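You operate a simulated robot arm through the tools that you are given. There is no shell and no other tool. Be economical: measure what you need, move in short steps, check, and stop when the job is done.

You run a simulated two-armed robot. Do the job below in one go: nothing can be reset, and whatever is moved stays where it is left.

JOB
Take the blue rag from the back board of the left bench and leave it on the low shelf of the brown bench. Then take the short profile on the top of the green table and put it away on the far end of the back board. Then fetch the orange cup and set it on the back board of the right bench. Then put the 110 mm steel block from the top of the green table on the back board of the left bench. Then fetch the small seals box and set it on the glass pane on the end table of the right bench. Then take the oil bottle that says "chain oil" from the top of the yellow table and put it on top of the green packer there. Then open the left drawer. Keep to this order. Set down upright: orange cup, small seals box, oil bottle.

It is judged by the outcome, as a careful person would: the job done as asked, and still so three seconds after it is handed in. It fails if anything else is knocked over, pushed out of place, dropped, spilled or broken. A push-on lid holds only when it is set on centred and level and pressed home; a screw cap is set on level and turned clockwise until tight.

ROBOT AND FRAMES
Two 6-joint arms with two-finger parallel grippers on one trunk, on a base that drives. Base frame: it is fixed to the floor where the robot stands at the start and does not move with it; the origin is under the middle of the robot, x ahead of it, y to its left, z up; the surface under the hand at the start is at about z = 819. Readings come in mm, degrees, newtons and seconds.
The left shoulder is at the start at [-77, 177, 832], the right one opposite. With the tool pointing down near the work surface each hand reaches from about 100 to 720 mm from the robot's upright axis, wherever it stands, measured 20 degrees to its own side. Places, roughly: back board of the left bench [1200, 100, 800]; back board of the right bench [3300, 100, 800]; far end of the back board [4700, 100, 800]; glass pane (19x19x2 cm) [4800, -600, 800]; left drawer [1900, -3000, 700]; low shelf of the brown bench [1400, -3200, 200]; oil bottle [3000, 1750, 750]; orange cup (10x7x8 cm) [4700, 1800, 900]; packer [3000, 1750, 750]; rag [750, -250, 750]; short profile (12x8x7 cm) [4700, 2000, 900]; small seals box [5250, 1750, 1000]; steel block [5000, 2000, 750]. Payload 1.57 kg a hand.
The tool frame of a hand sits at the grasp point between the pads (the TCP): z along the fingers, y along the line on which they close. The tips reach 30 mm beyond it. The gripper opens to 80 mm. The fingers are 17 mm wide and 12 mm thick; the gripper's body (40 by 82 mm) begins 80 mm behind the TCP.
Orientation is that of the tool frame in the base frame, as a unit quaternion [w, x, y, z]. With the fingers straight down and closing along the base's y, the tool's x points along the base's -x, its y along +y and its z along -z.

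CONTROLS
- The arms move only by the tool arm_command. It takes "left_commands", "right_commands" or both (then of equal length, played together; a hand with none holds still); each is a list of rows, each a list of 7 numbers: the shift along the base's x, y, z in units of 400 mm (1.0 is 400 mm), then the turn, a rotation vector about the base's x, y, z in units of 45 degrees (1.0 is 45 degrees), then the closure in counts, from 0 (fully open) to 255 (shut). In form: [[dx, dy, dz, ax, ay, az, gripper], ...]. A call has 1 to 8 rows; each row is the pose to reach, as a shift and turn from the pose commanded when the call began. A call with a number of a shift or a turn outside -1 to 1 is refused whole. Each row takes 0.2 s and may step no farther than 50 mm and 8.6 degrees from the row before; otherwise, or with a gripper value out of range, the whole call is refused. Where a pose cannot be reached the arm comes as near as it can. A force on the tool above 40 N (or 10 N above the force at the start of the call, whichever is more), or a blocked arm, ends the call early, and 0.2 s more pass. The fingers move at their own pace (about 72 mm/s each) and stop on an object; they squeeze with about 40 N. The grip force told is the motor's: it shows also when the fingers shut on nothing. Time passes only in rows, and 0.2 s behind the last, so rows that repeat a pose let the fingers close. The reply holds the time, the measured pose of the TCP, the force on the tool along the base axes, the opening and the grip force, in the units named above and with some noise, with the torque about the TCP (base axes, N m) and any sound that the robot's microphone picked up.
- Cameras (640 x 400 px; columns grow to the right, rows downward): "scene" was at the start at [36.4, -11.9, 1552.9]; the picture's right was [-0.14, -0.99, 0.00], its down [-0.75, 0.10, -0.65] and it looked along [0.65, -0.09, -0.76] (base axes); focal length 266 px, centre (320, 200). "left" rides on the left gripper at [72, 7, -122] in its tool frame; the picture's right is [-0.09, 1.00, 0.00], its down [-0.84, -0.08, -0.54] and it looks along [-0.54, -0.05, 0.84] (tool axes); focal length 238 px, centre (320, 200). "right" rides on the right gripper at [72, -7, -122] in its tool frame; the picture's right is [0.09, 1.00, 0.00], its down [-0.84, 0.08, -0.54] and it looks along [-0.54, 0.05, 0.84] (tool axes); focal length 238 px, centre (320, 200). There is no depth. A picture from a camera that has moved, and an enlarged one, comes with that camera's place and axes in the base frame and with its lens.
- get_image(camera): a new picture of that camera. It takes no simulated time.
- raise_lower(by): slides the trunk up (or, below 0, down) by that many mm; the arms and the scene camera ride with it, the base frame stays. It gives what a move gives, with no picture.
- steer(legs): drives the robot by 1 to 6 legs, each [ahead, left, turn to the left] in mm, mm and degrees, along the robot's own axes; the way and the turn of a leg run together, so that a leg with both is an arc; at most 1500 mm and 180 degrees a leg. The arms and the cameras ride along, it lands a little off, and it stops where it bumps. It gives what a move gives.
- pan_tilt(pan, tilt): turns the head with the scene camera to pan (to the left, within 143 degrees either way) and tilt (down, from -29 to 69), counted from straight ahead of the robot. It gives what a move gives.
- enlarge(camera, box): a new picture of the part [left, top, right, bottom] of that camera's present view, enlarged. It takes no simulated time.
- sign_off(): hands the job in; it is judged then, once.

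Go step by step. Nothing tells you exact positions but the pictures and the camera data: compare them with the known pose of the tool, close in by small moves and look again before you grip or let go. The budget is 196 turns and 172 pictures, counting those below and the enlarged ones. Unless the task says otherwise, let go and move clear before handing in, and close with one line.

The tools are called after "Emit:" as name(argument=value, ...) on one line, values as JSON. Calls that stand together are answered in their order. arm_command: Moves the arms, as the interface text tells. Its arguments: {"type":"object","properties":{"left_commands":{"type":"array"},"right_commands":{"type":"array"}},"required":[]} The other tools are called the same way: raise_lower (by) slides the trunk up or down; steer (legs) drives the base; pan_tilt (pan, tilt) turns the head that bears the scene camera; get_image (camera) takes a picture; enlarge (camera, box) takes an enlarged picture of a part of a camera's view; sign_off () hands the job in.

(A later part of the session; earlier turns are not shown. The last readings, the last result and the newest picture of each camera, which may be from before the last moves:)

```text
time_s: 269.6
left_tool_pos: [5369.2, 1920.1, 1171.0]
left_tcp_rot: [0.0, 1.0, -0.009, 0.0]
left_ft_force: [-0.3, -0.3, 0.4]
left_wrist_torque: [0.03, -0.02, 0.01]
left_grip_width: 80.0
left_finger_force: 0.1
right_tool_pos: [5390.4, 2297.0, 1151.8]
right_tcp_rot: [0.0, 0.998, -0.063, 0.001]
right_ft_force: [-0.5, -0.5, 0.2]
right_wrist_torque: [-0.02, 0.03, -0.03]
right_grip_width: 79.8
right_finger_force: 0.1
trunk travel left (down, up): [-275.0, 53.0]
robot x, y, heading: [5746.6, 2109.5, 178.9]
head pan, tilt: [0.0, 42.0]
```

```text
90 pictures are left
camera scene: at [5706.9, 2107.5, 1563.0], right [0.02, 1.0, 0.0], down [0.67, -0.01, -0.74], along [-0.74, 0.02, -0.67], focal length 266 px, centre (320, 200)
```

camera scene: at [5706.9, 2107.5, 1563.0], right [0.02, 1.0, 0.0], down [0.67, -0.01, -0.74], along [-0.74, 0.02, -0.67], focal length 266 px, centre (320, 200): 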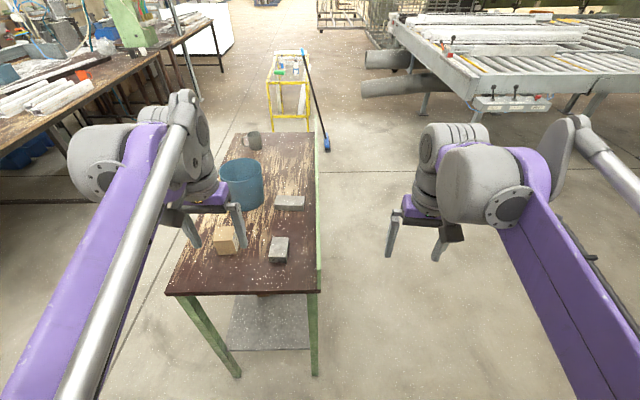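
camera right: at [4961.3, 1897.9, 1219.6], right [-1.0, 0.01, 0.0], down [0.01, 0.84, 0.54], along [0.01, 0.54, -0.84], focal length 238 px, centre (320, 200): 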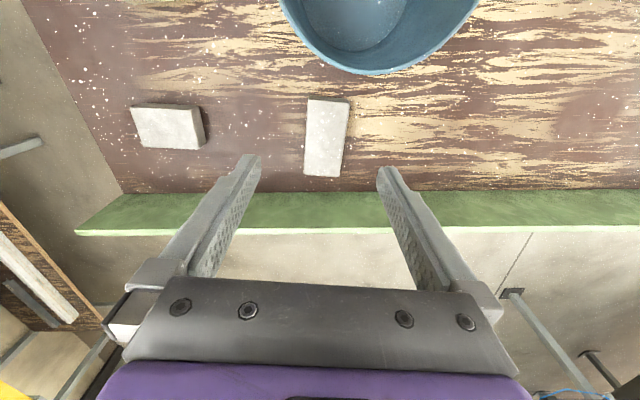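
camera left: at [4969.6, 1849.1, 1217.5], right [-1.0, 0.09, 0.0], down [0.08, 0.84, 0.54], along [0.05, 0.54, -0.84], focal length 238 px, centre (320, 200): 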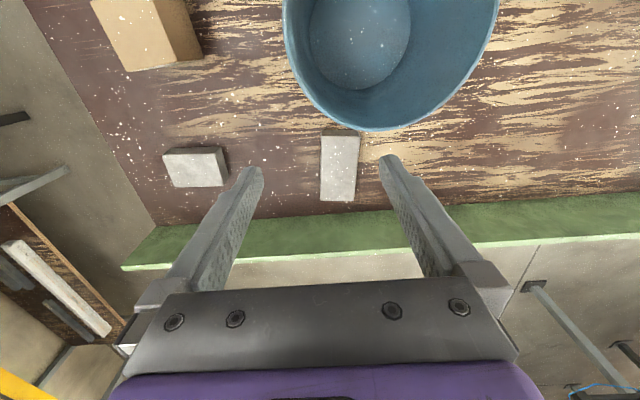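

Excellent view, block clear of the forearm path. I turn the left tool 85° (camera away from the bucket), drive in, and look.

Emit:
arm_command(left_commands=[[0, 0, 0, 0, 0, 0.157, 0], [0, 0, 0, 0, 0, 0.315, 0], [0, 0, 0, 0, 0, 0.472, 0], [0, 0, 0, 0, 0, 0.63, 0], [0, 0, 0, 0, 0, 0.787, 0], [0, 0, 0, 0, 0, 0.944, 0]])

Emit:
arm_command(left_commands=[[0, 0, 0, 0, 0, 0.157, 0], [0, 0, 0, 0, 0, 0.315, 0], [0, 0, 0, 0, 0, 0.472, 0], [0, 0, 0, 0, 0, 0.63, 0], [0, 0, 0, 0, 0, 0.787, 0], [0, 0, 0, 0, 0, 0.944, 0]])

Emit:
steer(legs=[[125, 0, 1.1]])

Emit:
arm_command(left_commands=[[-0.1, 0.03, -0.02, 0, 0, 0, 0], [-0.2, 0.07, -0.05, 0, 0, 0, 0], [-0.3, 0.11, -0.08, 0, 0, 0, 0], [-0.4, 0.15, -0.11, 0, 0, 0, 0], [-0.48, 0.18, -0.15, 0, 0, 0, 0], [-0.56, 0.21, -0.2, 0, 0, 0, 0], [-0.64, 0.24, -0.25, 0, 0, 0, 0], [-0.7, 0.245, -0.3, 0, 0, 0, 0]])

Emit:
get_image(camera="left")

Emit:
get_image(camera="scene")

```text
time_s: 271.0
left_tool_pos: [5368.9, 1919.5, 1169.6]
left_tcp_rot: [0.0, 0.935, 0.354, -0.001]
left_ft_force: [0.2, -0.7, -0.3]
left_wrist_torque: [-0.02, 0.0, -0.02]
left_grip_width: 80.1
left_finger_force: 0.2
right_tool_pos: [5391.6, 2295.8, 1151.4]
right_tcp_rot: [0.0, 0.998, -0.063, 0.0]
right_ft_force: [0.6, 1.0, -0.1]
right_wrist_torque: [0.02, -0.01, 0.04]
right_grip_width: 80.2
right_finger_force: 0.1
trunk travel left (down, up): [-275.0, 53.0]
robot x, y, heading: [5750.1, 2108.1, 178.8]
head pan, tilt: [0.0, 42.0]
```

```text
time_s: 272.4
left_tool_pos: [5368.7, 1919.5, 1170.3]
left_tcp_rot: [0.0, 0.743, 0.669, 0.001]
left_ft_force: [0.5, -0.9, -0.7]
left_wrist_torque: [-0.02, -0.01, -0.02]
left_grip_width: 79.9
left_finger_force: 0.0
right_tool_pos: [5392.0, 2296.3, 1151.1]
right_tcp_rot: [0.0, 0.998, -0.062, 0.001]
right_ft_force: [0.3, 0.7, -0.6]
right_wrist_torque: [-0.02, 0.01, 0.0]
right_grip_width: 80.2
right_finger_force: 0.1
trunk travel left (down, up): [-275.0, 53.0]
robot x, y, heading: [5745.5, 2110.4, 178.7]
head pan, tilt: [0.0, 42.0]
```

```text
time_s: 273.6
left_tool_pos: [5250.8, 1914.5, 1171.5]
left_tcp_rot: [0.0, 0.738, 0.675, 0.001]
left_ft_force: [0.2, -0.3, 0.7]
left_wrist_torque: [0.03, -0.05, 0.01]
left_grip_width: 79.8
left_finger_force: 0.0
right_tool_pos: [5266.8, 2292.1, 1151.3]
right_tcp_rot: [0.0, 0.999, -0.055, 0.001]
right_ft_force: [-0.1, -0.1, 0.2]
right_wrist_torque: [0.01, -0.02, -0.01]
right_grip_width: 80.0
right_finger_force: 0.0
trunk travel left (down, up): [-275.0, 53.0]
robot x, y, heading: [5627.4, 2109.2, 179.6]
head pan, tilt: [0.0, 42.0]
```

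```text
time_s: 275.4
left_tool_pos: [4991.6, 2010.8, 1046.9]
left_tcp_rot: [0.0, 0.739, 0.674, 0.0]
left_ft_force: [0.3, -0.5, -1.0]
left_wrist_torque: [-0.01, -0.01, -0.04]
left_grip_width: 79.8
left_finger_force: 0.1
left hand out of reach, approached as far as the arm can: row 7, 8
right_tool_pos: [5264.8, 2292.0, 1150.5]
right_tcp_rot: [0.0, 0.998, -0.055, 0.002]
right_ft_force: [-0.9, -0.5, 0.0]
right_wrist_torque: [0.02, -0.03, 0.01]
right_grip_width: 80.1
right_finger_force: 0.0
trunk travel left (down, up): [-275.0, 53.0]
robot x, y, heading: [5631.0, 2105.9, 179.4]
head pan, tilt: [0.0, 42.0]
```

```text
89 pictures are left
camera left: at [5004.6, 2083.5, 1168.2], right [0.98, -0.18, 0.0], down [-0.15, -0.83, 0.54], along [-0.1, -0.53, -0.84], focal length 238 px, centre (320, 200)
```

left: 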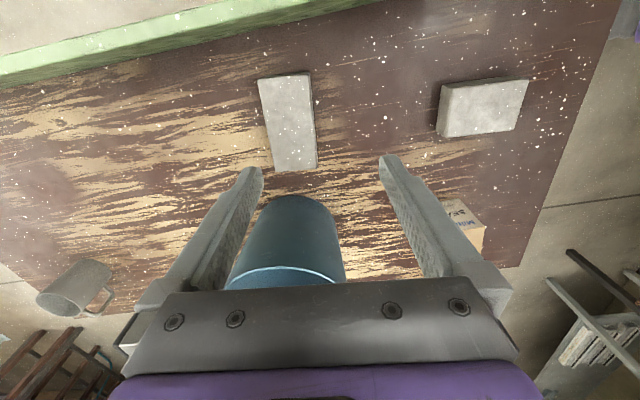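

```text
88 pictures are left
camera scene: at [5583.6, 2108.6, 1563.0], right [0.01, 1.0, 0.0], down [0.67, 0.0, -0.74], along [-0.74, 0.0, -0.67], focal length 266 px, centre (320, 200)
```

scene: 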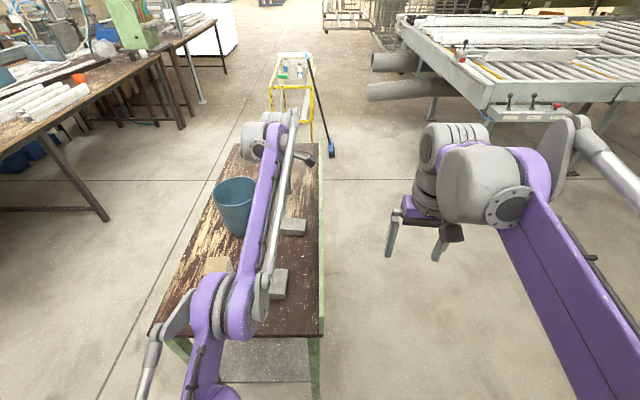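

The block's centre confirms at (4955,2014). I lower toward it at z≈935, where reach is better, and check.

Emit:
arm_command(left_commands=[[-0.02, 0.008, -0.08, 0, 0, 0, 0], [-0.05, 0.008, -0.16, 0, 0, 0, 0], [-0.09, 0.008, -0.22, 0, 0, 0, 0], [-0.092, 0.008, -0.275, 0, 0, 0, 0]])

Emit:
get_image(camera="left")

Emit:
get_image(camera="scene")

```text
time_s: 276.4
left_tool_pos: [4955.0, 2014.5, 938.4]
left_tcp_rot: [0.0, 0.738, 0.674, -0.001]
left_ft_force: [0.4, -0.2, -0.4]
left_wrist_torque: [0.02, 0.03, 0.03]
left_grip_width: 80.1
left_finger_force: 0.1
right_tool_pos: [5266.4, 2291.4, 1151.2]
right_tcp_rot: [0.0, 0.998, -0.055, 0.0]
right_ft_force: [0.8, 1.0, 0.8]
right_wrist_torque: [-0.01, 0.02, 0.04]
right_grip_width: 79.8
right_finger_force: 0.0
trunk travel left (down, up): [-275.0, 53.0]
robot x, y, heading: [5628.8, 2111.2, 179.9]
head pan, tilt: [0.0, 42.0]
```

```text
87 pictures are left
camera left: at [4968.1, 2086.1, 1061.2], right [0.98, -0.18, 0.0], down [-0.15, -0.83, 0.54], along [-0.1, -0.53, -0.84], focal length 238 px, centre (320, 200)
```

left: 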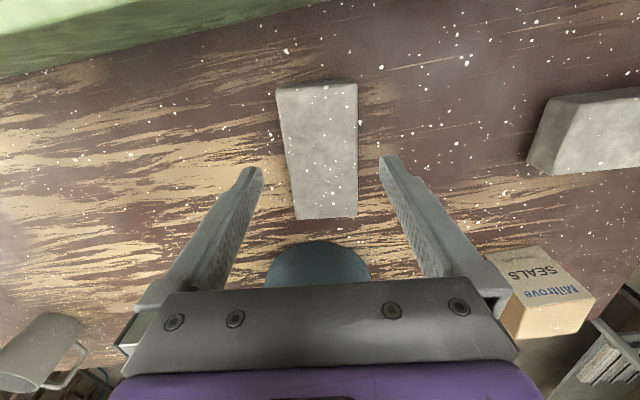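

```text
86 pictures are left
camera scene: at [5585.0, 2108.5, 1563.0], right [0.01, 1.0, 0.0], down [0.67, 0.0, -0.74], along [-0.74, 0.0, -0.67], focal length 266 px, centre (320, 200)
```

scene: 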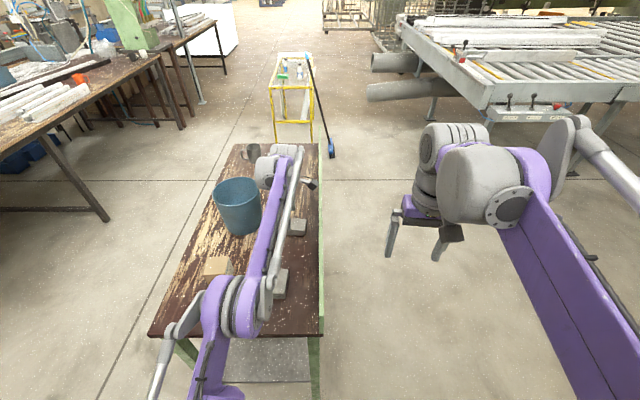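

Centred and aligned. I lower to tips just above the table and grip.

Emit:
arm_command(left_commands=[[0, 0, -0.05, 0, 0, 0, 0], [0, 0, -0.09, 0, 0, 0, 0], [0, 0, -0.115, 0, 0, 0, 0], [0, 0, -0.125, 0, 0, 0, 0]])

Emit:
arm_command(left_commands=[[0, 0, 0, 0, 0, 0, 255], [0, 0, 0, 0, 0, 0, 255], [0, 0, 0, 0, 0, 0, 255], [0, 0, 0.005, 0, 0, 0, 255], [0, 0, 0.015, 0, 0, 0, 255], [0, 0, 0.035, 0, 0, 0, 255]])

Emit:
get_image(camera="left")

```text
time_s: 277.4
left_tool_pos: [4956.0, 2012.5, 890.1]
left_tcp_rot: [0.0, 0.738, 0.675, 0.0]
left_ft_force: [-3.0, -1.0, 10.1]
left_wrist_torque: [-0.05, -0.36, -0.02]
left_grip_width: 78.4
left_finger_force: 0.0
right_tool_pos: [5266.5, 2291.6, 1151.9]
right_tcp_rot: [0.001, 0.999, -0.054, 0.001]
right_ft_force: [0.5, -0.9, -0.6]
right_wrist_torque: [0.01, 0.0, 0.01]
right_grip_width: 80.0
right_finger_force: 0.1
trunk travel left (down, up): [-275.0, 53.0]
robot x, y, heading: [5626.7, 2112.7, 179.8]
head pan, tilt: [0.0, 42.0]
```

```text
time_s: 278.8
left_tool_pos: [4956.2, 2012.9, 901.9]
left_tcp_rot: [0.0, 0.738, 0.674, 0.0]
left_ft_force: [0.8, 0.0, -6.5]
left_wrist_torque: [0.02, 0.0, 0.0]
left_grip_width: 55.7
left_finger_force: 40.3
right_tool_pos: [5266.2, 2291.2, 1151.4]
right_tcp_rot: [-0.001, 0.998, -0.055, 0.001]
right_ft_force: [0.6, 0.0, -0.1]
right_wrist_torque: [0.0, -0.01, -0.04]
right_grip_width: 80.0
right_finger_force: 0.2
trunk travel left (down, up): [-275.0, 53.0]
robot x, y, heading: [5626.4, 2108.4, 179.8]
head pan, tilt: [0.0, 42.0]
```

```text
85 pictures are left
camera left: at [4968.6, 2084.3, 1023.8], right [0.98, -0.18, 0.0], down [-0.15, -0.83, 0.54], along [-0.1, -0.53, -0.84], focal length 238 px, centre (320, 200)
```

left: 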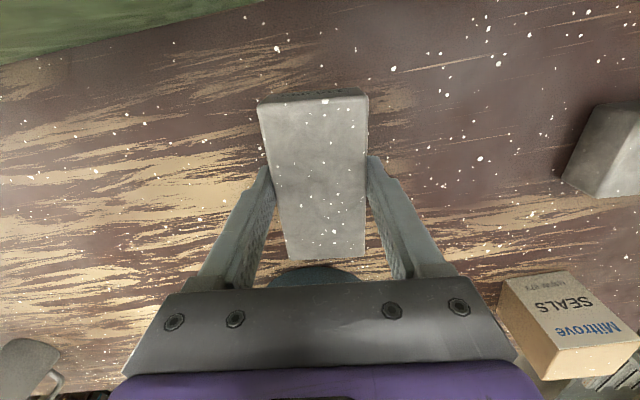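

Held. I lift clear of everything and pull back toward the robot, then back off.

Emit:
arm_command(left_commands=[[0, 0, 0.08, 0, 0, 0, 255], [0, 0, 0.17, 0, 0, 0, 255], [0.02, 0, 0.27, 0, 0, 0, 255], [0.08, 0, 0.35, 0, 0, 0, 255], [0.17, 0, 0.4, 0, 0, 0, 255], [0.27, 0, 0.43, 0, 0, 0, 255], [0.38, -0.02, 0.45, 0, 0, 0, 255], [0.49, -0.04, 0.46, 0, 0, 0, 255]])

Emit:
steer(legs=[[-130, 0, 0], [0, 1080, 0]])

Emit:
pan_tilt(pan=0, tilt=25)

Emit:
get_image(camera="scene")

```text
time_s: 280.6
left_tool_pos: [5151.0, 1995.0, 1085.8]
left_tcp_rot: [0.001, 0.738, 0.675, 0.001]
left_ft_force: [-1.0, -0.1, -6.9]
left_wrist_torque: [0.04, -0.02, 0.01]
left_grip_width: 55.5
left_finger_force: 39.9
left hand out of reach, approached as far as the arm can: row 2, 3
right_tool_pos: [5267.4, 2291.3, 1152.3]
right_tcp_rot: [0.0, 0.999, -0.054, 0.0]
right_ft_force: [-0.6, -0.1, 1.1]
right_wrist_torque: [0.02, 0.02, 0.01]
right_grip_width: 80.0
right_finger_force: 0.0
trunk travel left (down, up): [-275.0, 53.0]
robot x, y, heading: [5623.4, 2110.3, 179.6]
head pan, tilt: [0.0, 42.0]
```

```text
time_s: 291.3
left_tool_pos: [5287.2, 904.9, 1086.4]
left_tcp_rot: [0.0, 0.731, 0.683, 0.0]
left_ft_force: [-0.8, 0.5, -6.3]
left_wrist_torque: [0.02, 0.03, -0.03]
left_grip_width: 55.7
left_finger_force: 39.8
right_tool_pos: [5397.4, 1203.5, 1151.2]
right_tcp_rot: [-0.001, 0.999, -0.043, 0.002]
right_ft_force: [-0.3, 0.3, 0.5]
right_wrist_torque: [-0.01, -0.01, -0.03]
right_grip_width: 80.0
right_finger_force: 0.1
trunk travel left (down, up): [-275.0, 53.0]
robot x, y, heading: [5761.2, 1029.2, -179.2]
head pan, tilt: [0.0, 42.0]
```

```text
time_s: 292.1
left_tool_pos: [5287.5, 905.0, 1086.1]
left_tcp_rot: [0.0, 0.731, 0.682, 0.0]
left_ft_force: [0.1, -0.3, -6.2]
left_wrist_torque: [0.03, 0.03, -0.02]
left_grip_width: 55.8
left_finger_force: 39.9
right_tool_pos: [5397.0, 1203.9, 1152.2]
right_tcp_rot: [-0.001, 0.999, -0.043, 0.002]
right_ft_force: [-0.2, 0.4, -0.7]
right_wrist_torque: [0.03, 0.02, 0.04]
right_grip_width: 79.9
right_finger_force: 0.0
trunk travel left (down, up): [-275.0, 53.0]
robot x, y, heading: [5761.0, 1030.0, -179.1]
head pan, tilt: [0.0, 25.0]
```

```text
84 pictures are left
camera scene: at [5711.6, 1026.7, 1589.2], right [-0.02, 1.0, 0.0], down [0.42, 0.01, -0.91], along [-0.91, -0.01, -0.42], focal length 266 px, centre (320, 200)
```

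scene: 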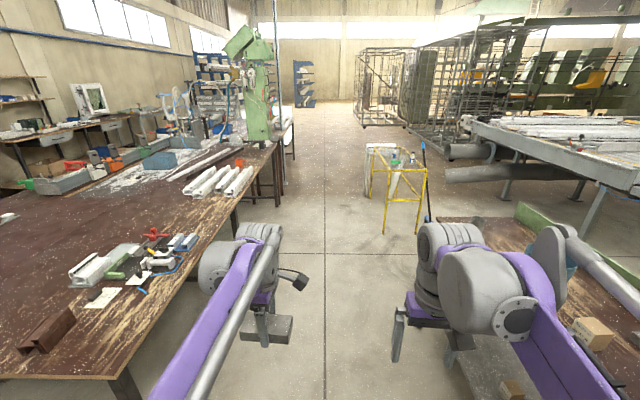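

The corridor at y≈1030 is clear. I drive along it back to the start end of the left bench, facing +x, where the rag lay (known free board).

Emit:
steer(legs=[[1500, 0, -0.9], [1500, 0, 0], [1500, 0, 0], [1450, 0, 0]])

Emit:
steer(legs=[[0, 0, 180], [0, -1000, 0]])

Emit:
pan_tilt(pan=0, tilt=45)

Emit:
get_image(camera="scene")

```text
time_s: 320.5
left_tool_pos: [-686.2, 879.4, 1085.9]
left_tcp_rot: [0.0, 0.75, 0.662, 0.001]
left_ft_force: [0.6, 0.3, -7.1]
left_wrist_torque: [0.04, 0.0, -0.02]
left_grip_width: 55.6
left_finger_force: 39.7
right_tool_pos: [-560.4, 1173.7, 1151.9]
right_tcp_rot: [0.0, 0.998, -0.07, 0.002]
right_ft_force: [-0.8, -0.2, -0.4]
right_wrist_torque: [0.01, 0.03, 0.0]
right_grip_width: 80.0
right_finger_force: 0.1
trunk travel left (down, up): [-275.0, 53.0]
robot x, y, heading: [-201.4, 977.4, 177.7]
head pan, tilt: [0.0, 25.0]
```

```text
time_s: 336.7
left_tool_pos: [198.8, 67.7, 1085.8]
left_tcp_rot: [0.0, -0.642, 0.767, 0.0]
left_ft_force: [0.4, -0.7, -7.4]
left_wrist_torque: [-0.04, 0.01, 0.0]
left_grip_width: 55.3
left_finger_force: 40.3
right_tool_pos: [58.8, -219.1, 1151.4]
right_tcp_rot: [-0.002, 0.097, 0.995, -0.001]
right_ft_force: [-0.1, 0.0, 0.6]
right_wrist_torque: [0.01, 0.0, 0.01]
right_grip_width: 80.1
right_finger_force: 0.0
trunk travel left (down, up): [-275.0, 53.0]
robot x, y, heading: [-281.9, -4.4, -5.2]
head pan, tilt: [0.0, 25.0]
```

```text
time_s: 337.6
left_tool_pos: [199.5, 66.9, 1085.4]
left_tcp_rot: [0.0, -0.642, 0.767, 0.0]
left_ft_force: [-0.3, 0.2, -6.0]
left_wrist_torque: [0.0, -0.01, 0.01]
left_grip_width: 55.6
left_finger_force: 39.9
right_tool_pos: [58.3, -218.5, 1151.4]
right_tcp_rot: [-0.001, 0.097, 0.995, -0.001]
right_ft_force: [0.3, -0.9, -0.8]
right_wrist_torque: [0.0, 0.03, 0.0]
right_grip_width: 79.9
right_finger_force: 0.0
trunk travel left (down, up): [-275.0, 53.0]
robot x, y, heading: [-286.5, -7.9, -5.3]
head pan, tilt: [0.0, 45.0]
```

```text
83 pictures are left
camera scene: at [-244.7, -10.2, 1558.7], right [-0.09, -1.0, 0.0], down [-0.7, 0.06, -0.71], along [0.7, -0.06, -0.71], focal length 266 px, centre (320, 200)
```

scene: 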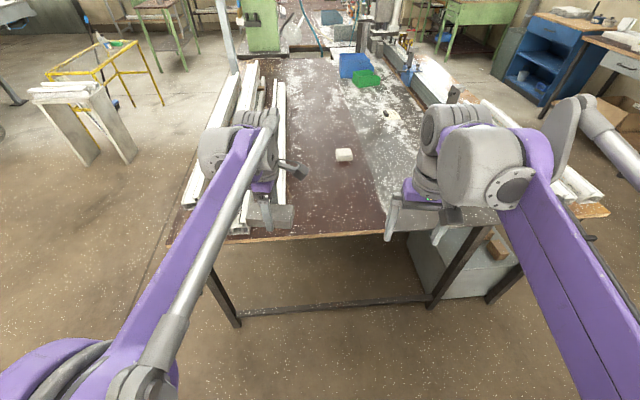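

I drive up to the bench end and carry the block over the free board at about (550,-85).

Emit:
steer(legs=[[270, 0, 5.3]])

Emit:
get_image(camera="scene")

```text
time_s: 339.4
left_tool_pos: [456.2, 97.0, 1086.7]
left_tcp_rot: [0.0, -0.674, 0.738, 0.0]
left_ft_force: [0.3, 0.1, -6.7]
left_wrist_torque: [-0.05, 0.01, 0.01]
left_grip_width: 55.8
left_finger_force: 39.7
right_tool_pos: [341.3, -201.0, 1152.6]
right_tcp_rot: [-0.002, 0.054, 0.999, -0.001]
right_ft_force: [-0.2, 0.4, -0.4]
right_wrist_torque: [0.0, 0.0, -0.03]
right_grip_width: 80.0
right_finger_force: 0.1
trunk travel left (down, up): [-275.0, 53.0]
robot x, y, heading: [-20.3, -19.3, -0.2]
head pan, tilt: [0.0, 45.0]
```

```text
82 pictures are left
camera scene: at [20.8, -19.4, 1558.6], right [0.0, -1.0, 0.0], down [-0.71, 0.0, -0.71], along [0.71, 0.0, -0.71], focal length 266 px, centre (320, 200)
```

scene: 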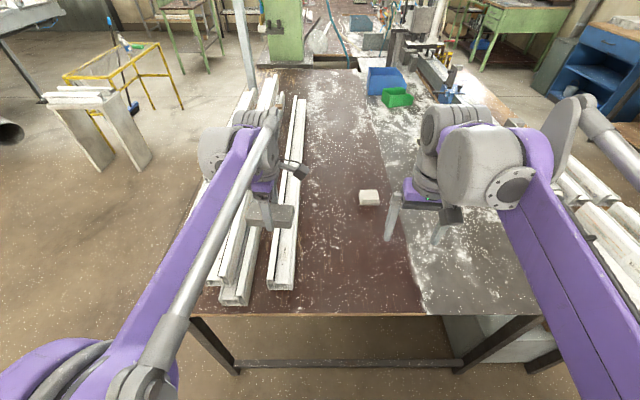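

Emit:
arm_command(left_commands=[[0.039, -0.078, 0, 0, 0, 0, 255], [0.078, -0.156, 0, 0, 0, 0, 255], [0.117, -0.234, 0, 0, 0, 0, 255], [0.156, -0.312, 0, 0, 0, 0, 255], [0.195, -0.39, -0.04, 0, 0, 0, 255], [0.235, -0.468, -0.12, 0, 0, 0, 255], [0.235, -0.468, -0.24, 0, 0, 0, 255], [0.235, -0.468, -0.36, 0, 0, 0, 255]], right_commands=[[0, -0.04, 0, 0, 0, 0, 0], [0, -0.08, 0, 0, 0, 0, 0], [0, -0.12, 0, 0, 0, 0, 0], [0, -0.16, 0, 0, 0, 0, 0], [0, -0.2, 0, 0, 0, 0, 0], [0, -0.24, 0, 0, 0, 0, 0], [0, -0.24, 0, 0, 0, 0, 0], [0, -0.24, 0, 0, 0, 0, 0]])

Emit:
get_image(camera="scene")

```text
time_s: 341.2
left_tool_pos: [551.9, -91.6, 939.6]
left_tcp_rot: [0.0, -0.675, 0.738, 0.001]
left_ft_force: [-0.1, -0.3, -5.4]
left_wrist_torque: [-0.05, 0.03, 0.0]
left_grip_width: 55.3
left_finger_force: 39.6
right_tool_pos: [342.3, -296.5, 1150.9]
right_tcp_rot: [-0.002, 0.055, 0.998, 0.0]
right_ft_force: [-0.5, 0.0, 1.4]
right_wrist_torque: [0.04, 0.02, 0.02]
right_grip_width: 80.2
right_finger_force: 0.1
trunk travel left (down, up): [-275.0, 53.0]
robot x, y, heading: [-18.5, -17.0, -0.2]
head pan, tilt: [0.0, 45.0]
```

```text
81 pictures are left
camera scene: at [21.9, -19.9, 1558.6], right [0.0, -1.0, 0.0], down [-0.71, 0.0, -0.71], along [0.71, 0.0, -0.71], focal length 266 px, centre (320, 200)
```

scene: 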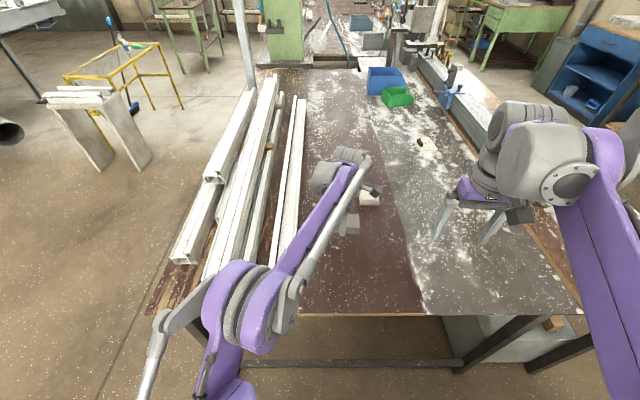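

Clear spot beneath. Lowering to contact.

Emit:
arm_command(left_commands=[[0, 0, -0.06, 0, 0, 0, 255], [0, 0, -0.11, 0, 0, 0, 255], [0, 0, -0.14, 0, 0, 0, 255], [0, 0, -0.15, 0, 0, 0, 255], [0, 0, -0.158, 0, 0, 0, 255], [0, 0, -0.166, 0, 0, 0, 255], [0, 0, -0.174, 0, 0, 0, 255], [0, 0, -0.182, 0, 0, 0, 255]])

```text
time_s: 343.1
left_tool_pos: [550.5, -90.5, 870.9]
left_tcp_rot: [0.001, -0.674, 0.739, 0.0]
left_ft_force: [8.2, -1.1, 18.5]
left_wrist_torque: [0.78, 0.1, -0.18]
left_grip_width: 55.6
left_finger_force: 39.9
right_tool_pos: [340.8, -296.4, 1151.2]
right_tcp_rot: [0.0, 0.053, 0.999, 0.0]
right_ft_force: [0.0, -0.4, 0.0]
right_wrist_torque: [0.01, 0.02, 0.0]
right_grip_width: 79.7
right_finger_force: 0.0
trunk travel left (down, up): [-275.0, 53.0]
robot x, y, heading: [-19.6, -17.0, -0.4]
head pan, tilt: [0.0, 45.0]
```

In contact. I release and rise.

Emit:
arm_command(left_commands=[[0, 0, 0.006, 0, 0, 0, 255], [0, 0, 0.006, 0, 0, 0, 120], [0, 0, 0.006, 0, 0, 0, 0], [0, 0, 0.006, 0, 0, 0, 0], [0, 0, 0.07, 0, 0, 0, 0], [0, 0, 0.18, 0, 0, 0, 0], [0, 0.02, 0.29, 0, 0, 0, 0], [0, 0.06, 0.4, 0, 0, 0, 0]])

Emit:
get_image(camera="left")

```text
time_s: 344.9
left_tool_pos: [548.7, -65.3, 1029.8]
left_tcp_rot: [0.0, -0.674, 0.738, 0.0]
left_ft_force: [-0.5, 0.4, -0.1]
left_wrist_torque: [-0.04, -0.01, -0.02]
left_grip_width: 80.1
left_finger_force: 0.1
right_tool_pos: [341.2, -295.4, 1152.4]
right_tcp_rot: [-0.001, 0.054, 0.999, -0.001]
right_ft_force: [-0.4, 0.8, -0.1]
right_wrist_torque: [-0.03, 0.0, -0.03]
right_grip_width: 80.1
right_finger_force: 0.0
trunk travel left (down, up): [-275.0, 53.0]
robot x, y, heading: [-23.7, -19.0, -0.1]
head pan, tilt: [0.0, 45.0]
```

```text
80 pictures are left
camera left: at [535.9, -136.5, 1151.5], right [-0.98, 0.18, 0.0], down [0.15, 0.83, 0.54], along [0.1, 0.53, -0.84], focal length 238 px, centre (320, 200)
```

left: 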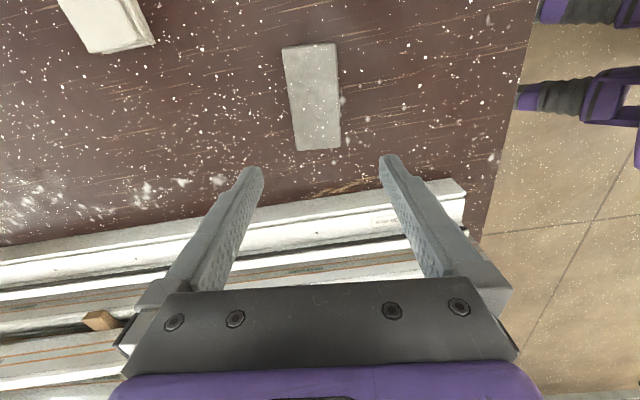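

Block placed neatly. Now the seals box: retract, restore the wrist, and drive the corridor to the far end.

Emit:
arm_command(left_commands=[[-0.04, 0.04, 0.04, 0, 0, -0.157, 0], [-0.08, 0.1, 0.06, 0, 0, -0.314, 0], [-0.12, 0.16, 0.08, 0, 0, -0.471, 0], [-0.16, 0.22, 0.1, 0, 0, -0.628, 0], [-0.2, 0.28, 0.12, 0, 0, -0.785, 0], [-0.24, 0.34, 0.14, 0, 0, -0.942, 0]])

Emit:
arm_command(left_commands=[[0, 0, 0, 0, 0, -0.157, 0], [0, 0, 0, 0, 0, -0.314, 0], [0, 0, 0, 0, 0, -0.471, 0], [0, 0, 0, 0, 0, -0.628, 0], [0, 0, 0, 0, 0, -0.785, 0], [0, 0, 0, 0, 0, -0.942, 0]])

Emit:
steer(legs=[[-280, 0, 0], [0, 1030, 0], [1500, 0, 0], [1500, 0, 0]])

```text
time_s: 346.2
left_tool_pos: [453.7, 69.1, 1086.0]
left_tcp_rot: [0.0, -0.361, 0.933, -0.001]
left_ft_force: [0.4, 0.2, -0.4]
left_wrist_torque: [-0.02, -0.04, -0.04]
left_grip_width: 80.2
left_finger_force: 0.0
right_tool_pos: [340.5, -296.1, 1150.7]
right_tcp_rot: [-0.001, 0.055, 0.998, -0.001]
right_ft_force: [0.2, -0.2, 0.6]
right_wrist_torque: [-0.01, -0.05, 0.03]
right_grip_width: 80.1
right_finger_force: 0.0
trunk travel left (down, up): [-275.0, 53.0]
robot x, y, heading: [-20.7, -21.2, -0.1]
head pan, tilt: [0.0, 45.0]
```

```text
time_s: 347.6
left_tool_pos: [453.4, 68.9, 1084.2]
left_tcp_rot: [0.0, 0.0, 1.0, 0.0]
left_ft_force: [0.7, -0.2, -0.4]
left_wrist_torque: [-0.01, 0.03, 0.02]
left_grip_width: 79.9
left_finger_force: 0.0
right_tool_pos: [340.5, -296.1, 1151.1]
right_tcp_rot: [-0.002, 0.054, 0.999, 0.0]
right_ft_force: [-0.2, 1.0, -0.6]
right_wrist_torque: [0.02, -0.02, 0.02]
right_grip_width: 80.0
right_finger_force: 0.0
trunk travel left (down, up): [-275.0, 53.0]
robot x, y, heading: [-18.0, -16.9, -0.5]
head pan, tilt: [0.0, 45.0]
```

```text
time_s: 372.6
left_tool_pos: [3171.9, 1092.4, 1084.9]
left_tcp_rot: [0.0, -0.001, 1.0, 0.0]
left_ft_force: [0.0, 0.8, -0.1]
left_wrist_torque: [-0.01, -0.01, -0.01]
left_grip_width: 79.9
left_finger_force: 0.0
right_tool_pos: [3060.9, 727.0, 1152.0]
right_tcp_rot: [-0.003, 0.053, 0.999, -0.001]
right_ft_force: [-0.3, 0.0, 0.0]
right_wrist_torque: [0.04, -0.03, -0.02]
right_grip_width: 80.0
right_finger_force: 0.1
trunk travel left (down, up): [-275.0, 53.0]
robot x, y, heading: [2699.4, 1007.5, 0.1]
head pan, tilt: [0.0, 45.0]
```

Emit:
steer(legs=[[1500, 0, 0], [1500, 0, 0], [50, 0, 0], [0, 0, 180], [0, -960, 0]])

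Emit:
pan_tilt(pan=0, tilt=45)

Emit:
get_image(camera="scene")

Emit:
get_image(camera="left")

```text
time_s: 403.2
left_tool_pos: [5236.1, 1781.5, 1085.0]
left_tcp_rot: [0.0, 1.0, 0.013, 0.001]
left_ft_force: [-0.3, -0.1, 0.0]
left_wrist_torque: [0.0, 0.01, 0.05]
left_grip_width: 80.0
left_finger_force: 0.1
right_tool_pos: [5339.6, 2149.1, 1150.2]
right_tcp_rot: [0.0, 0.999, -0.041, 0.001]
right_ft_force: [-0.6, 0.7, -0.2]
right_wrist_torque: [0.0, 0.01, 0.0]
right_grip_width: 80.1
right_finger_force: 0.0
trunk travel left (down, up): [-275.0, 53.0]
robot x, y, heading: [5707.6, 1883.6, -178.7]
head pan, tilt: [0.0, 45.0]
```

```text
time_s: 403.8
left_tool_pos: [5236.8, 1780.9, 1085.4]
left_tcp_rot: [-0.001, 1.0, 0.013, 0.0]
left_ft_force: [0.1, -0.5, -0.7]
left_wrist_torque: [0.03, 0.03, 0.01]
left_grip_width: 80.3
left_finger_force: 0.0
right_tool_pos: [5339.3, 2149.7, 1152.1]
right_tcp_rot: [-0.001, 0.999, -0.041, 0.001]
right_ft_force: [0.1, 0.7, -0.5]
right_wrist_torque: [0.0, -0.01, 0.0]
right_grip_width: 80.1
right_finger_force: 0.0
trunk travel left (down, up): [-275.0, 53.0]
robot x, y, heading: [5710.3, 1879.6, -178.5]
head pan, tilt: [0.0, 45.0]
```

```text
79 pictures are left
camera scene: at [5668.6, 1878.4, 1558.7], right [-0.02, 1.0, 0.0], down [0.71, 0.02, -0.71], along [-0.71, -0.02, -0.71], focal length 266 px, centre (320, 200)
```

scene: 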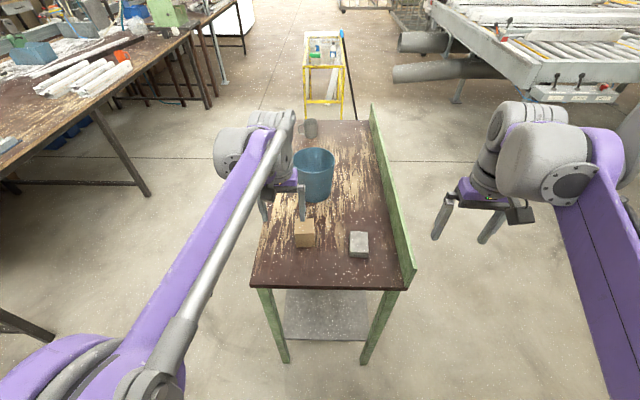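

```text
78 pictures are left
camera left: at [5307.9, 1777.1, 1206.4], right [-0.07, -1.0, 0.0], down [-0.84, 0.06, 0.54], along [-0.54, 0.03, -0.84], focal length 238 px, centre (320, 200)
```

left: 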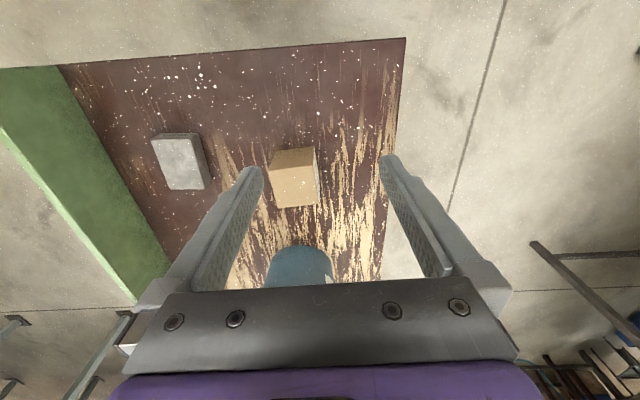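

The box is almost under the left hand. I zoom both views to triangulate it.

Emit:
enlarge(camera="left", box=[240, 130, 350, 220])

Emit:
enlarge(camera="scene", box=[270, 200, 340, 260])

```text
4.44 times, centred on (295, 175) of left
camera zoom: at [5307.9, 1777.1, 1206.4], right [-0.07, -1.0, 0.0], down [-0.84, 0.06, 0.54], along [-0.54, 0.03, -0.84], focal length 1059 px, centre (431, 311)
```

zoom: 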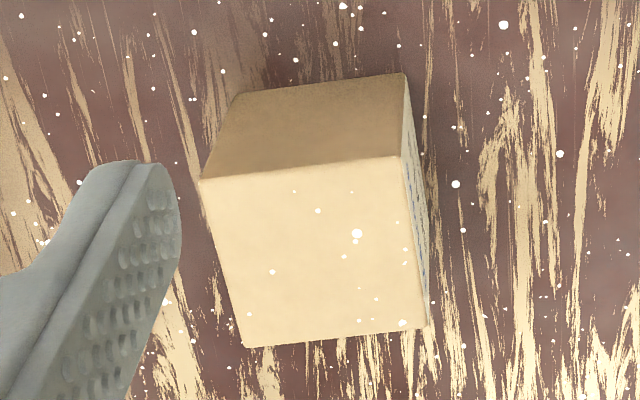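

```text
6.67 times, centred on (305, 230) of scene
camera zoom: at [5668.6, 1878.4, 1558.7], right [-0.02, 1.0, 0.0], down [0.71, 0.02, -0.71], along [-0.71, -0.02, -0.71], focal length 1774 px, centre (420, 0)
```

zoom: 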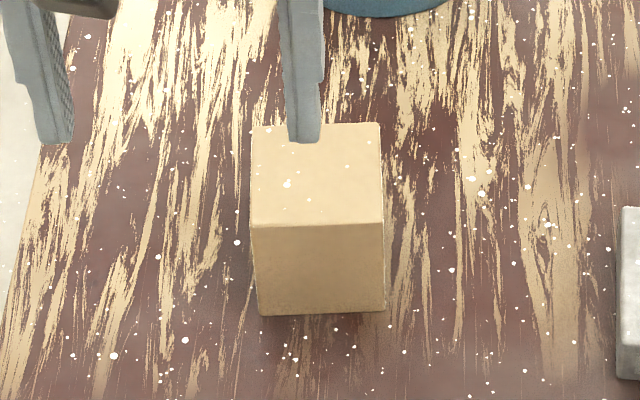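

The box top is 60×60 mm at z≈924, centre (5148,1821). I bring the hand above it and check.

Emit:
arm_command(left_commands=[[-0.075, 0.035, -0.03, 0, 0, 0.02, 0], [-0.15, 0.07, -0.08, 0, 0, 0.05, 0], [-0.221, 0.1, -0.14, 0, 0, 0.05, 0], [-0.221, 0.1, -0.24, 0, 0, 0.05, 0]])

Emit:
get_image(camera="left")

```text
time_s: 404.8
left_tool_pos: [5148.9, 1820.6, 989.2]
left_tcp_rot: [0.0, 0.999, 0.033, -0.001]
left_ft_force: [0.3, -1.0, -0.2]
left_wrist_torque: [0.0, 0.0, 0.01]
left_grip_width: 80.0
left_finger_force: 0.1
right_tool_pos: [5338.2, 2149.0, 1150.9]
right_tcp_rot: [-0.001, 0.999, -0.042, 0.001]
right_ft_force: [1.2, 0.0, -0.6]
right_wrist_torque: [-0.02, 0.01, -0.02]
right_grip_width: 79.8
right_finger_force: 0.1
trunk travel left (down, up): [-275.0, 53.0]
robot x, y, heading: [5707.4, 1881.1, -179.0]
head pan, tilt: [0.0, 45.0]
```

```text
75 pictures are left
camera left: at [5220.2, 1819.3, 1109.9], right [-0.03, -1.0, 0.0], down [-0.84, 0.02, 0.54], along [-0.54, 0.01, -0.84], focal length 238 px, centre (320, 200)
```

left: 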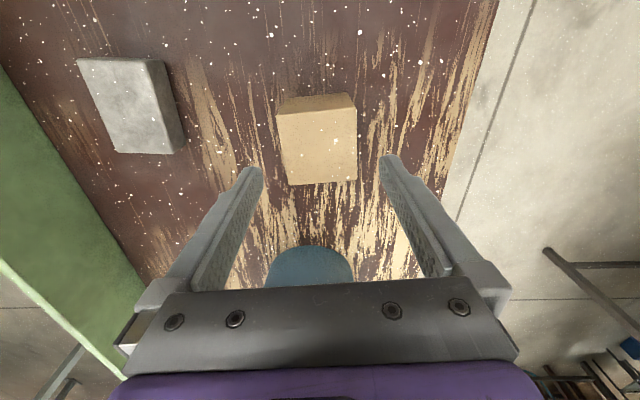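

Centred. Lowering and gripping.

Emit:
arm_command(left_commands=[[0, 0, -0.08, 0, 0, 0, 0], [0, 0, -0.15, 0, 0, 0, 0], [0, 0, -0.2, 0, 0, 0, 0], [0, 0, -0.235, 0, 0, 0, 0]])

Emit:
arm_command(left_commands=[[0, 0, 0, 0, 0, 0, 255], [0, 0, 0, 0, 0, 0, 255], [0, 0, 0, 0, 0, 0, 255], [0, 0, 0.01, 0, 0, 0, 255], [0, 0, 0.03, 0, 0, 0, 255], [0, 0, 0.06, 0, 0, 0, 255]])

Emit:
get_image(camera="left")

```text
time_s: 405.8
left_tool_pos: [5147.8, 1820.7, 894.0]
left_tcp_rot: [0.0, 0.999, 0.033, -0.001]
left_ft_force: [0.8, -0.4, 0.2]
left_wrist_torque: [-0.03, 0.04, -0.02]
left_grip_width: 79.7
left_finger_force: 0.1
right_tool_pos: [5339.7, 2149.2, 1150.8]
right_tcp_rot: [-0.001, 0.999, -0.041, 0.001]
right_ft_force: [-0.2, 0.4, 0.2]
right_wrist_torque: [0.02, -0.02, -0.03]
right_grip_width: 79.7
right_finger_force: 0.1
trunk travel left (down, up): [-275.0, 53.0]
robot x, y, heading: [5706.7, 1875.8, -178.8]
head pan, tilt: [0.0, 45.0]
```

```text
time_s: 407.2
left_tool_pos: [5147.0, 1820.6, 917.3]
left_tcp_rot: [0.0, 0.999, 0.033, -0.001]
left_ft_force: [-0.1, -0.2, -0.7]
left_wrist_torque: [0.0, -0.01, 0.02]
left_grip_width: 59.2
left_finger_force: 39.9
right_tool_pos: [5339.4, 2149.3, 1152.0]
right_tcp_rot: [-0.001, 0.999, -0.041, 0.001]
right_ft_force: [0.1, 0.2, 0.6]
right_wrist_torque: [0.0, -0.02, 0.04]
right_grip_width: 80.0
right_finger_force: 0.2
trunk travel left (down, up): [-275.0, 53.0]
robot x, y, heading: [5708.8, 1879.5, -179.0]
head pan, tilt: [0.0, 45.0]
```

```text
74 pictures are left
camera left: at [5219.5, 1819.7, 1040.4], right [-0.03, -1.0, 0.0], down [-0.84, 0.02, 0.54], along [-0.54, 0.01, -0.84], focal length 238 px, centre (320, 200)
```

left: 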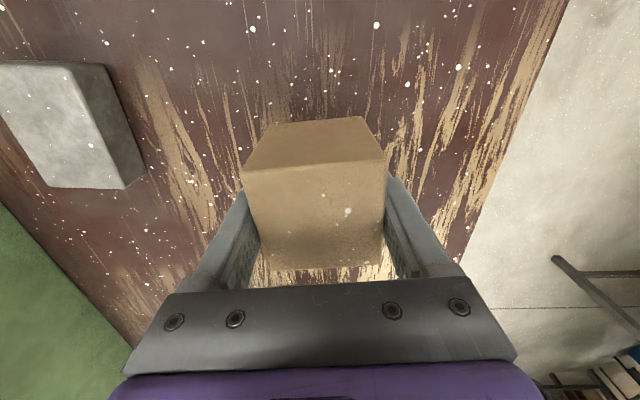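

Held. I lift, back off and strafe along the passage to the end table.

Emit:
arm_command(left_commands=[[0, 0, 0.1, 0, 0, 0, 255], [0, 0, 0.2, 0, 0, 0, 255], [0, 0, 0.3, 0, 0, 0, 255], [0.08, -0.02, 0.37, 0, 0, 0, 255], [0.18, -0.04, 0.41, 0, 0, 0, 255], [0.28, -0.06, 0.43, 0, 0, 0, 255]])

Emit:
steer(legs=[[-90, 0, -1], [0, 1500, 0], [0, 850, 0]])

Emit:
pan_tilt(pan=8, tilt=40)

Emit:
get_image(camera="scene")

```text
time_s: 408.6
left_tool_pos: [5262.0, 1795.6, 1090.9]
left_tcp_rot: [0.0, 0.999, 0.033, 0.0]
left_ft_force: [0.7, 0.9, -0.6]
left_wrist_torque: [0.0, 0.03, 0.03]
left_grip_width: 59.3
left_finger_force: 40.3
right_tool_pos: [5340.2, 2147.6, 1152.3]
right_tcp_rot: [-0.001, 0.999, -0.041, 0.001]
right_ft_force: [0.3, -0.1, 0.1]
right_wrist_torque: [-0.01, 0.02, -0.02]
right_grip_width: 80.2
right_finger_force: 0.1
trunk travel left (down, up): [-275.0, 53.0]
robot x, y, heading: [5708.6, 1883.7, -178.9]
head pan, tilt: [0.0, 45.0]
```

```text
time_s: 430.0
left_tool_pos: [5362.7, -535.8, 1089.7]
left_tcp_rot: [0.0, 1.0, 0.02, 0.0]
left_ft_force: [0.1, 0.1, -1.2]
left_wrist_torque: [-0.01, 0.04, 0.0]
left_grip_width: 59.6
left_finger_force: 40.2
right_tool_pos: [5451.9, -183.5, 1151.5]
right_tcp_rot: [-0.001, 0.999, -0.054, 0.002]
right_ft_force: [-0.4, -0.1, 0.2]
right_wrist_torque: [0.0, 0.01, -0.01]
right_grip_width: 79.9
right_finger_force: 0.0
trunk travel left (down, up): [-275.0, 53.0]
robot x, y, heading: [5813.2, -461.7, 179.7]
head pan, tilt: [0.0, 45.0]
```

```text
time_s: 430.7
left_tool_pos: [5362.8, -536.0, 1089.5]
left_tcp_rot: [0.0, 1.0, 0.019, 0.0]
left_ft_force: [-0.1, 0.6, -0.7]
left_wrist_torque: [0.03, 0.02, 0.04]
left_grip_width: 59.4
left_finger_force: 40.2
right_tool_pos: [5452.6, -184.0, 1151.5]
right_tcp_rot: [-0.001, 0.999, -0.054, 0.001]
right_ft_force: [0.6, 0.3, 0.1]
right_wrist_torque: [0.01, 0.02, -0.02]
right_grip_width: 80.0
right_finger_force: 0.1
trunk travel left (down, up): [-275.0, 53.0]
robot x, y, heading: [5814.3, -460.9, 179.7]
head pan, tilt: [8.0, 40.0]
```

```text
73 pictures are left
camera scene: at [5771.1, -476.3, 1565.9], right [-0.13, 0.99, 0.0], down [0.64, 0.09, -0.77], along [-0.76, -0.1, -0.64], focal length 266 px, centre (320, 200)
```

scene: 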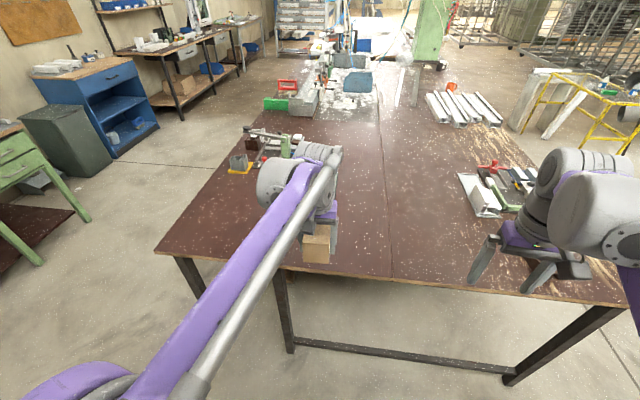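

The pane is hidden behind the hand. I drive nearer and look again.

Emit:
steer(legs=[[170, 0, 0.3]])

Emit:
get_image(camera="scene")

Emit:
get_image(camera="left")

```text
time_s: 432.1
left_tool_pos: [5194.6, -537.8, 1089.0]
left_tcp_rot: [0.0, 1.0, 0.023, 0.0]
left_ft_force: [-0.2, -0.8, -0.9]
left_wrist_torque: [0.01, 0.02, 0.0]
left_grip_width: 59.4
left_finger_force: 39.8
right_tool_pos: [5282.0, -186.3, 1151.5]
right_tcp_rot: [-0.001, 0.999, -0.05, 0.001]
right_ft_force: [0.2, 1.1, 0.3]
right_wrist_torque: [0.04, 0.0, 0.02]
right_grip_width: 80.1
right_finger_force: 0.0
trunk travel left (down, up): [-275.0, 53.0]
robot x, y, heading: [5647.5, -461.8, -179.9]
head pan, tilt: [8.0, 40.0]
```

```text
72 pictures are left
camera scene: at [5602.3, -476.3, 1565.9], right [-0.14, 0.99, 0.0], down [0.64, 0.09, -0.77], along [-0.76, -0.11, -0.64], focal length 266 px, centre (320, 200)
```

scene: 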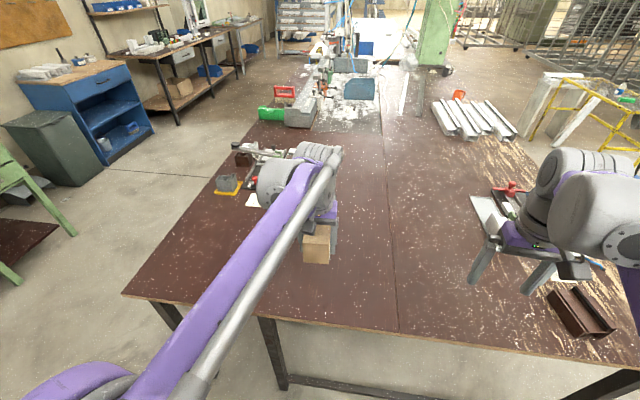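

```text
71 pictures are left
camera left: at [5266.8, -541.7, 1210.8], right [-0.05, -1.0, 0.0], down [-0.84, 0.04, 0.54], along [-0.54, 0.02, -0.84], focal length 238 px, centre (320, 200)
```

left: 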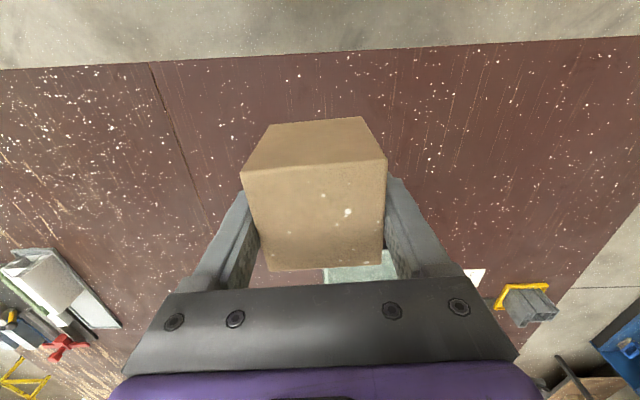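

I move the hand aside to uncover the pane for the head camera.

Emit:
arm_command(left_commands=[[0.02, 0.1, 0, 0, 0, 0, 255], [0.04, 0.2, 0, 0, 0, 0, 255], [0.06, 0.3, 0, 0, 0, 0, 255], [0.08, 0.4, 0, 0, 0, 0, 255], [0.1, 0.5, 0, 0, 0, 0, 255]])

Emit:
enlarge(camera="scene", box=[220, 150, 380, 290])

Emit:
enlarge(camera="left", box=[300, 200, 640, 400])

```text
time_s: 433.3
left_tool_pos: [5233.0, -334.3, 1090.4]
left_tcp_rot: [0.002, 1.0, 0.023, 0.0]
left_ft_force: [0.3, 0.0, -1.8]
left_wrist_torque: [-0.01, -0.01, -0.03]
left_grip_width: 59.4
left_finger_force: 40.3
right_tool_pos: [5281.3, -185.7, 1151.3]
right_tcp_rot: [0.0, 0.999, -0.051, 0.002]
right_ft_force: [0.2, -0.1, 0.0]
right_wrist_torque: [-0.03, 0.0, 0.01]
right_grip_width: 80.0
right_finger_force: 0.1
trunk travel left (down, up): [-275.0, 53.0]
robot x, y, heading: [5645.0, -464.0, -180.0]
head pan, tilt: [8.0, 40.0]
```

```text
2.86 times, centred on (300, 220) of scene
camera zoom: at [5602.2, -475.0, 1566.0], right [-0.14, 0.99, 0.0], down [0.64, 0.09, -0.77], along [-0.76, -0.11, -0.64], focal length 760 px, centre (377, 143)
```

zoom: 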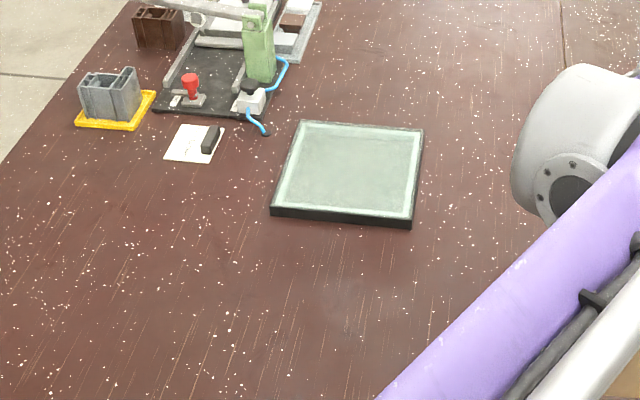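

```text
1.88 times, centred on (470, 300) of left
camera zoom: at [5306.1, -337.7, 1211.8], right [-0.05, -1.0, 0.0], down [-0.84, 0.04, 0.54], along [-0.54, 0.02, -0.84], focal length 449 px, centre (38, 12)
```

zoom: 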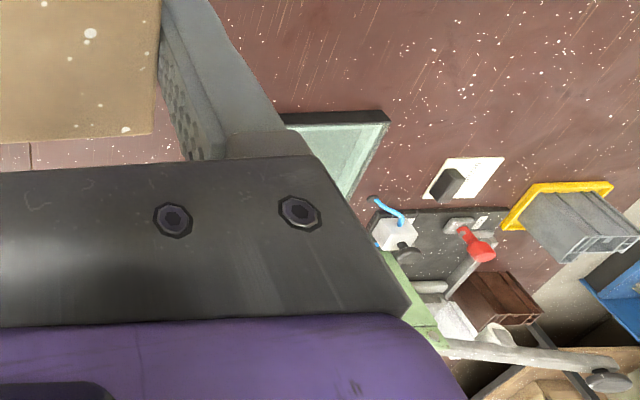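

The pane spans x 4725–4911, y −710…−528. I need to come close to the table; I check my own base clearance by looking straight down.

Emit:
pan_tilt(pan=0, tilt=69)

Emit:
get_image(camera="scene")

```text
time_s: 434.3
left_tool_pos: [5234.2, -335.2, 1090.2]
left_tcp_rot: [0.0, 1.0, 0.022, 0.0]
left_ft_force: [0.8, 0.1, -0.7]
left_wrist_torque: [0.01, -0.03, -0.01]
left_grip_width: 59.3
left_finger_force: 39.8
right_tool_pos: [5281.0, -188.2, 1151.1]
right_tcp_rot: [0.0, 0.999, -0.051, 0.002]
right_ft_force: [-0.1, -0.1, 0.3]
right_wrist_torque: [-0.04, 0.01, 0.01]
right_grip_width: 80.0
right_finger_force: 0.0
trunk travel left (down, up): [-275.0, 53.0]
robot x, y, heading: [5645.1, -459.3, -179.8]
head pan, tilt: [0.0, 68.8]
```

```text
68 pictures are left
camera scene: at [5630.5, -464.3, 1529.9], right [0.0, 1.0, 0.0], down [0.93, 0.0, -0.36], along [-0.36, 0.0, -0.93], focal length 266 px, centre (320, 200)
```

scene: 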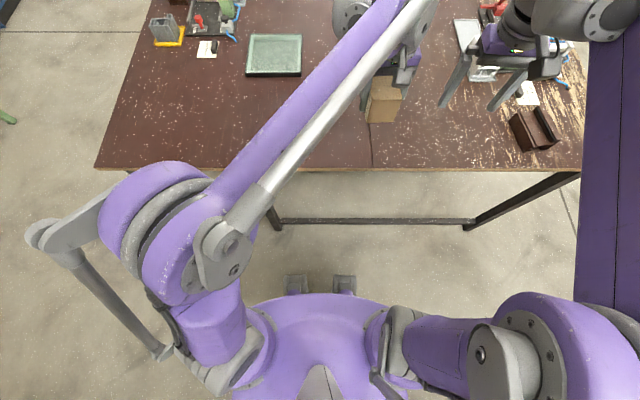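

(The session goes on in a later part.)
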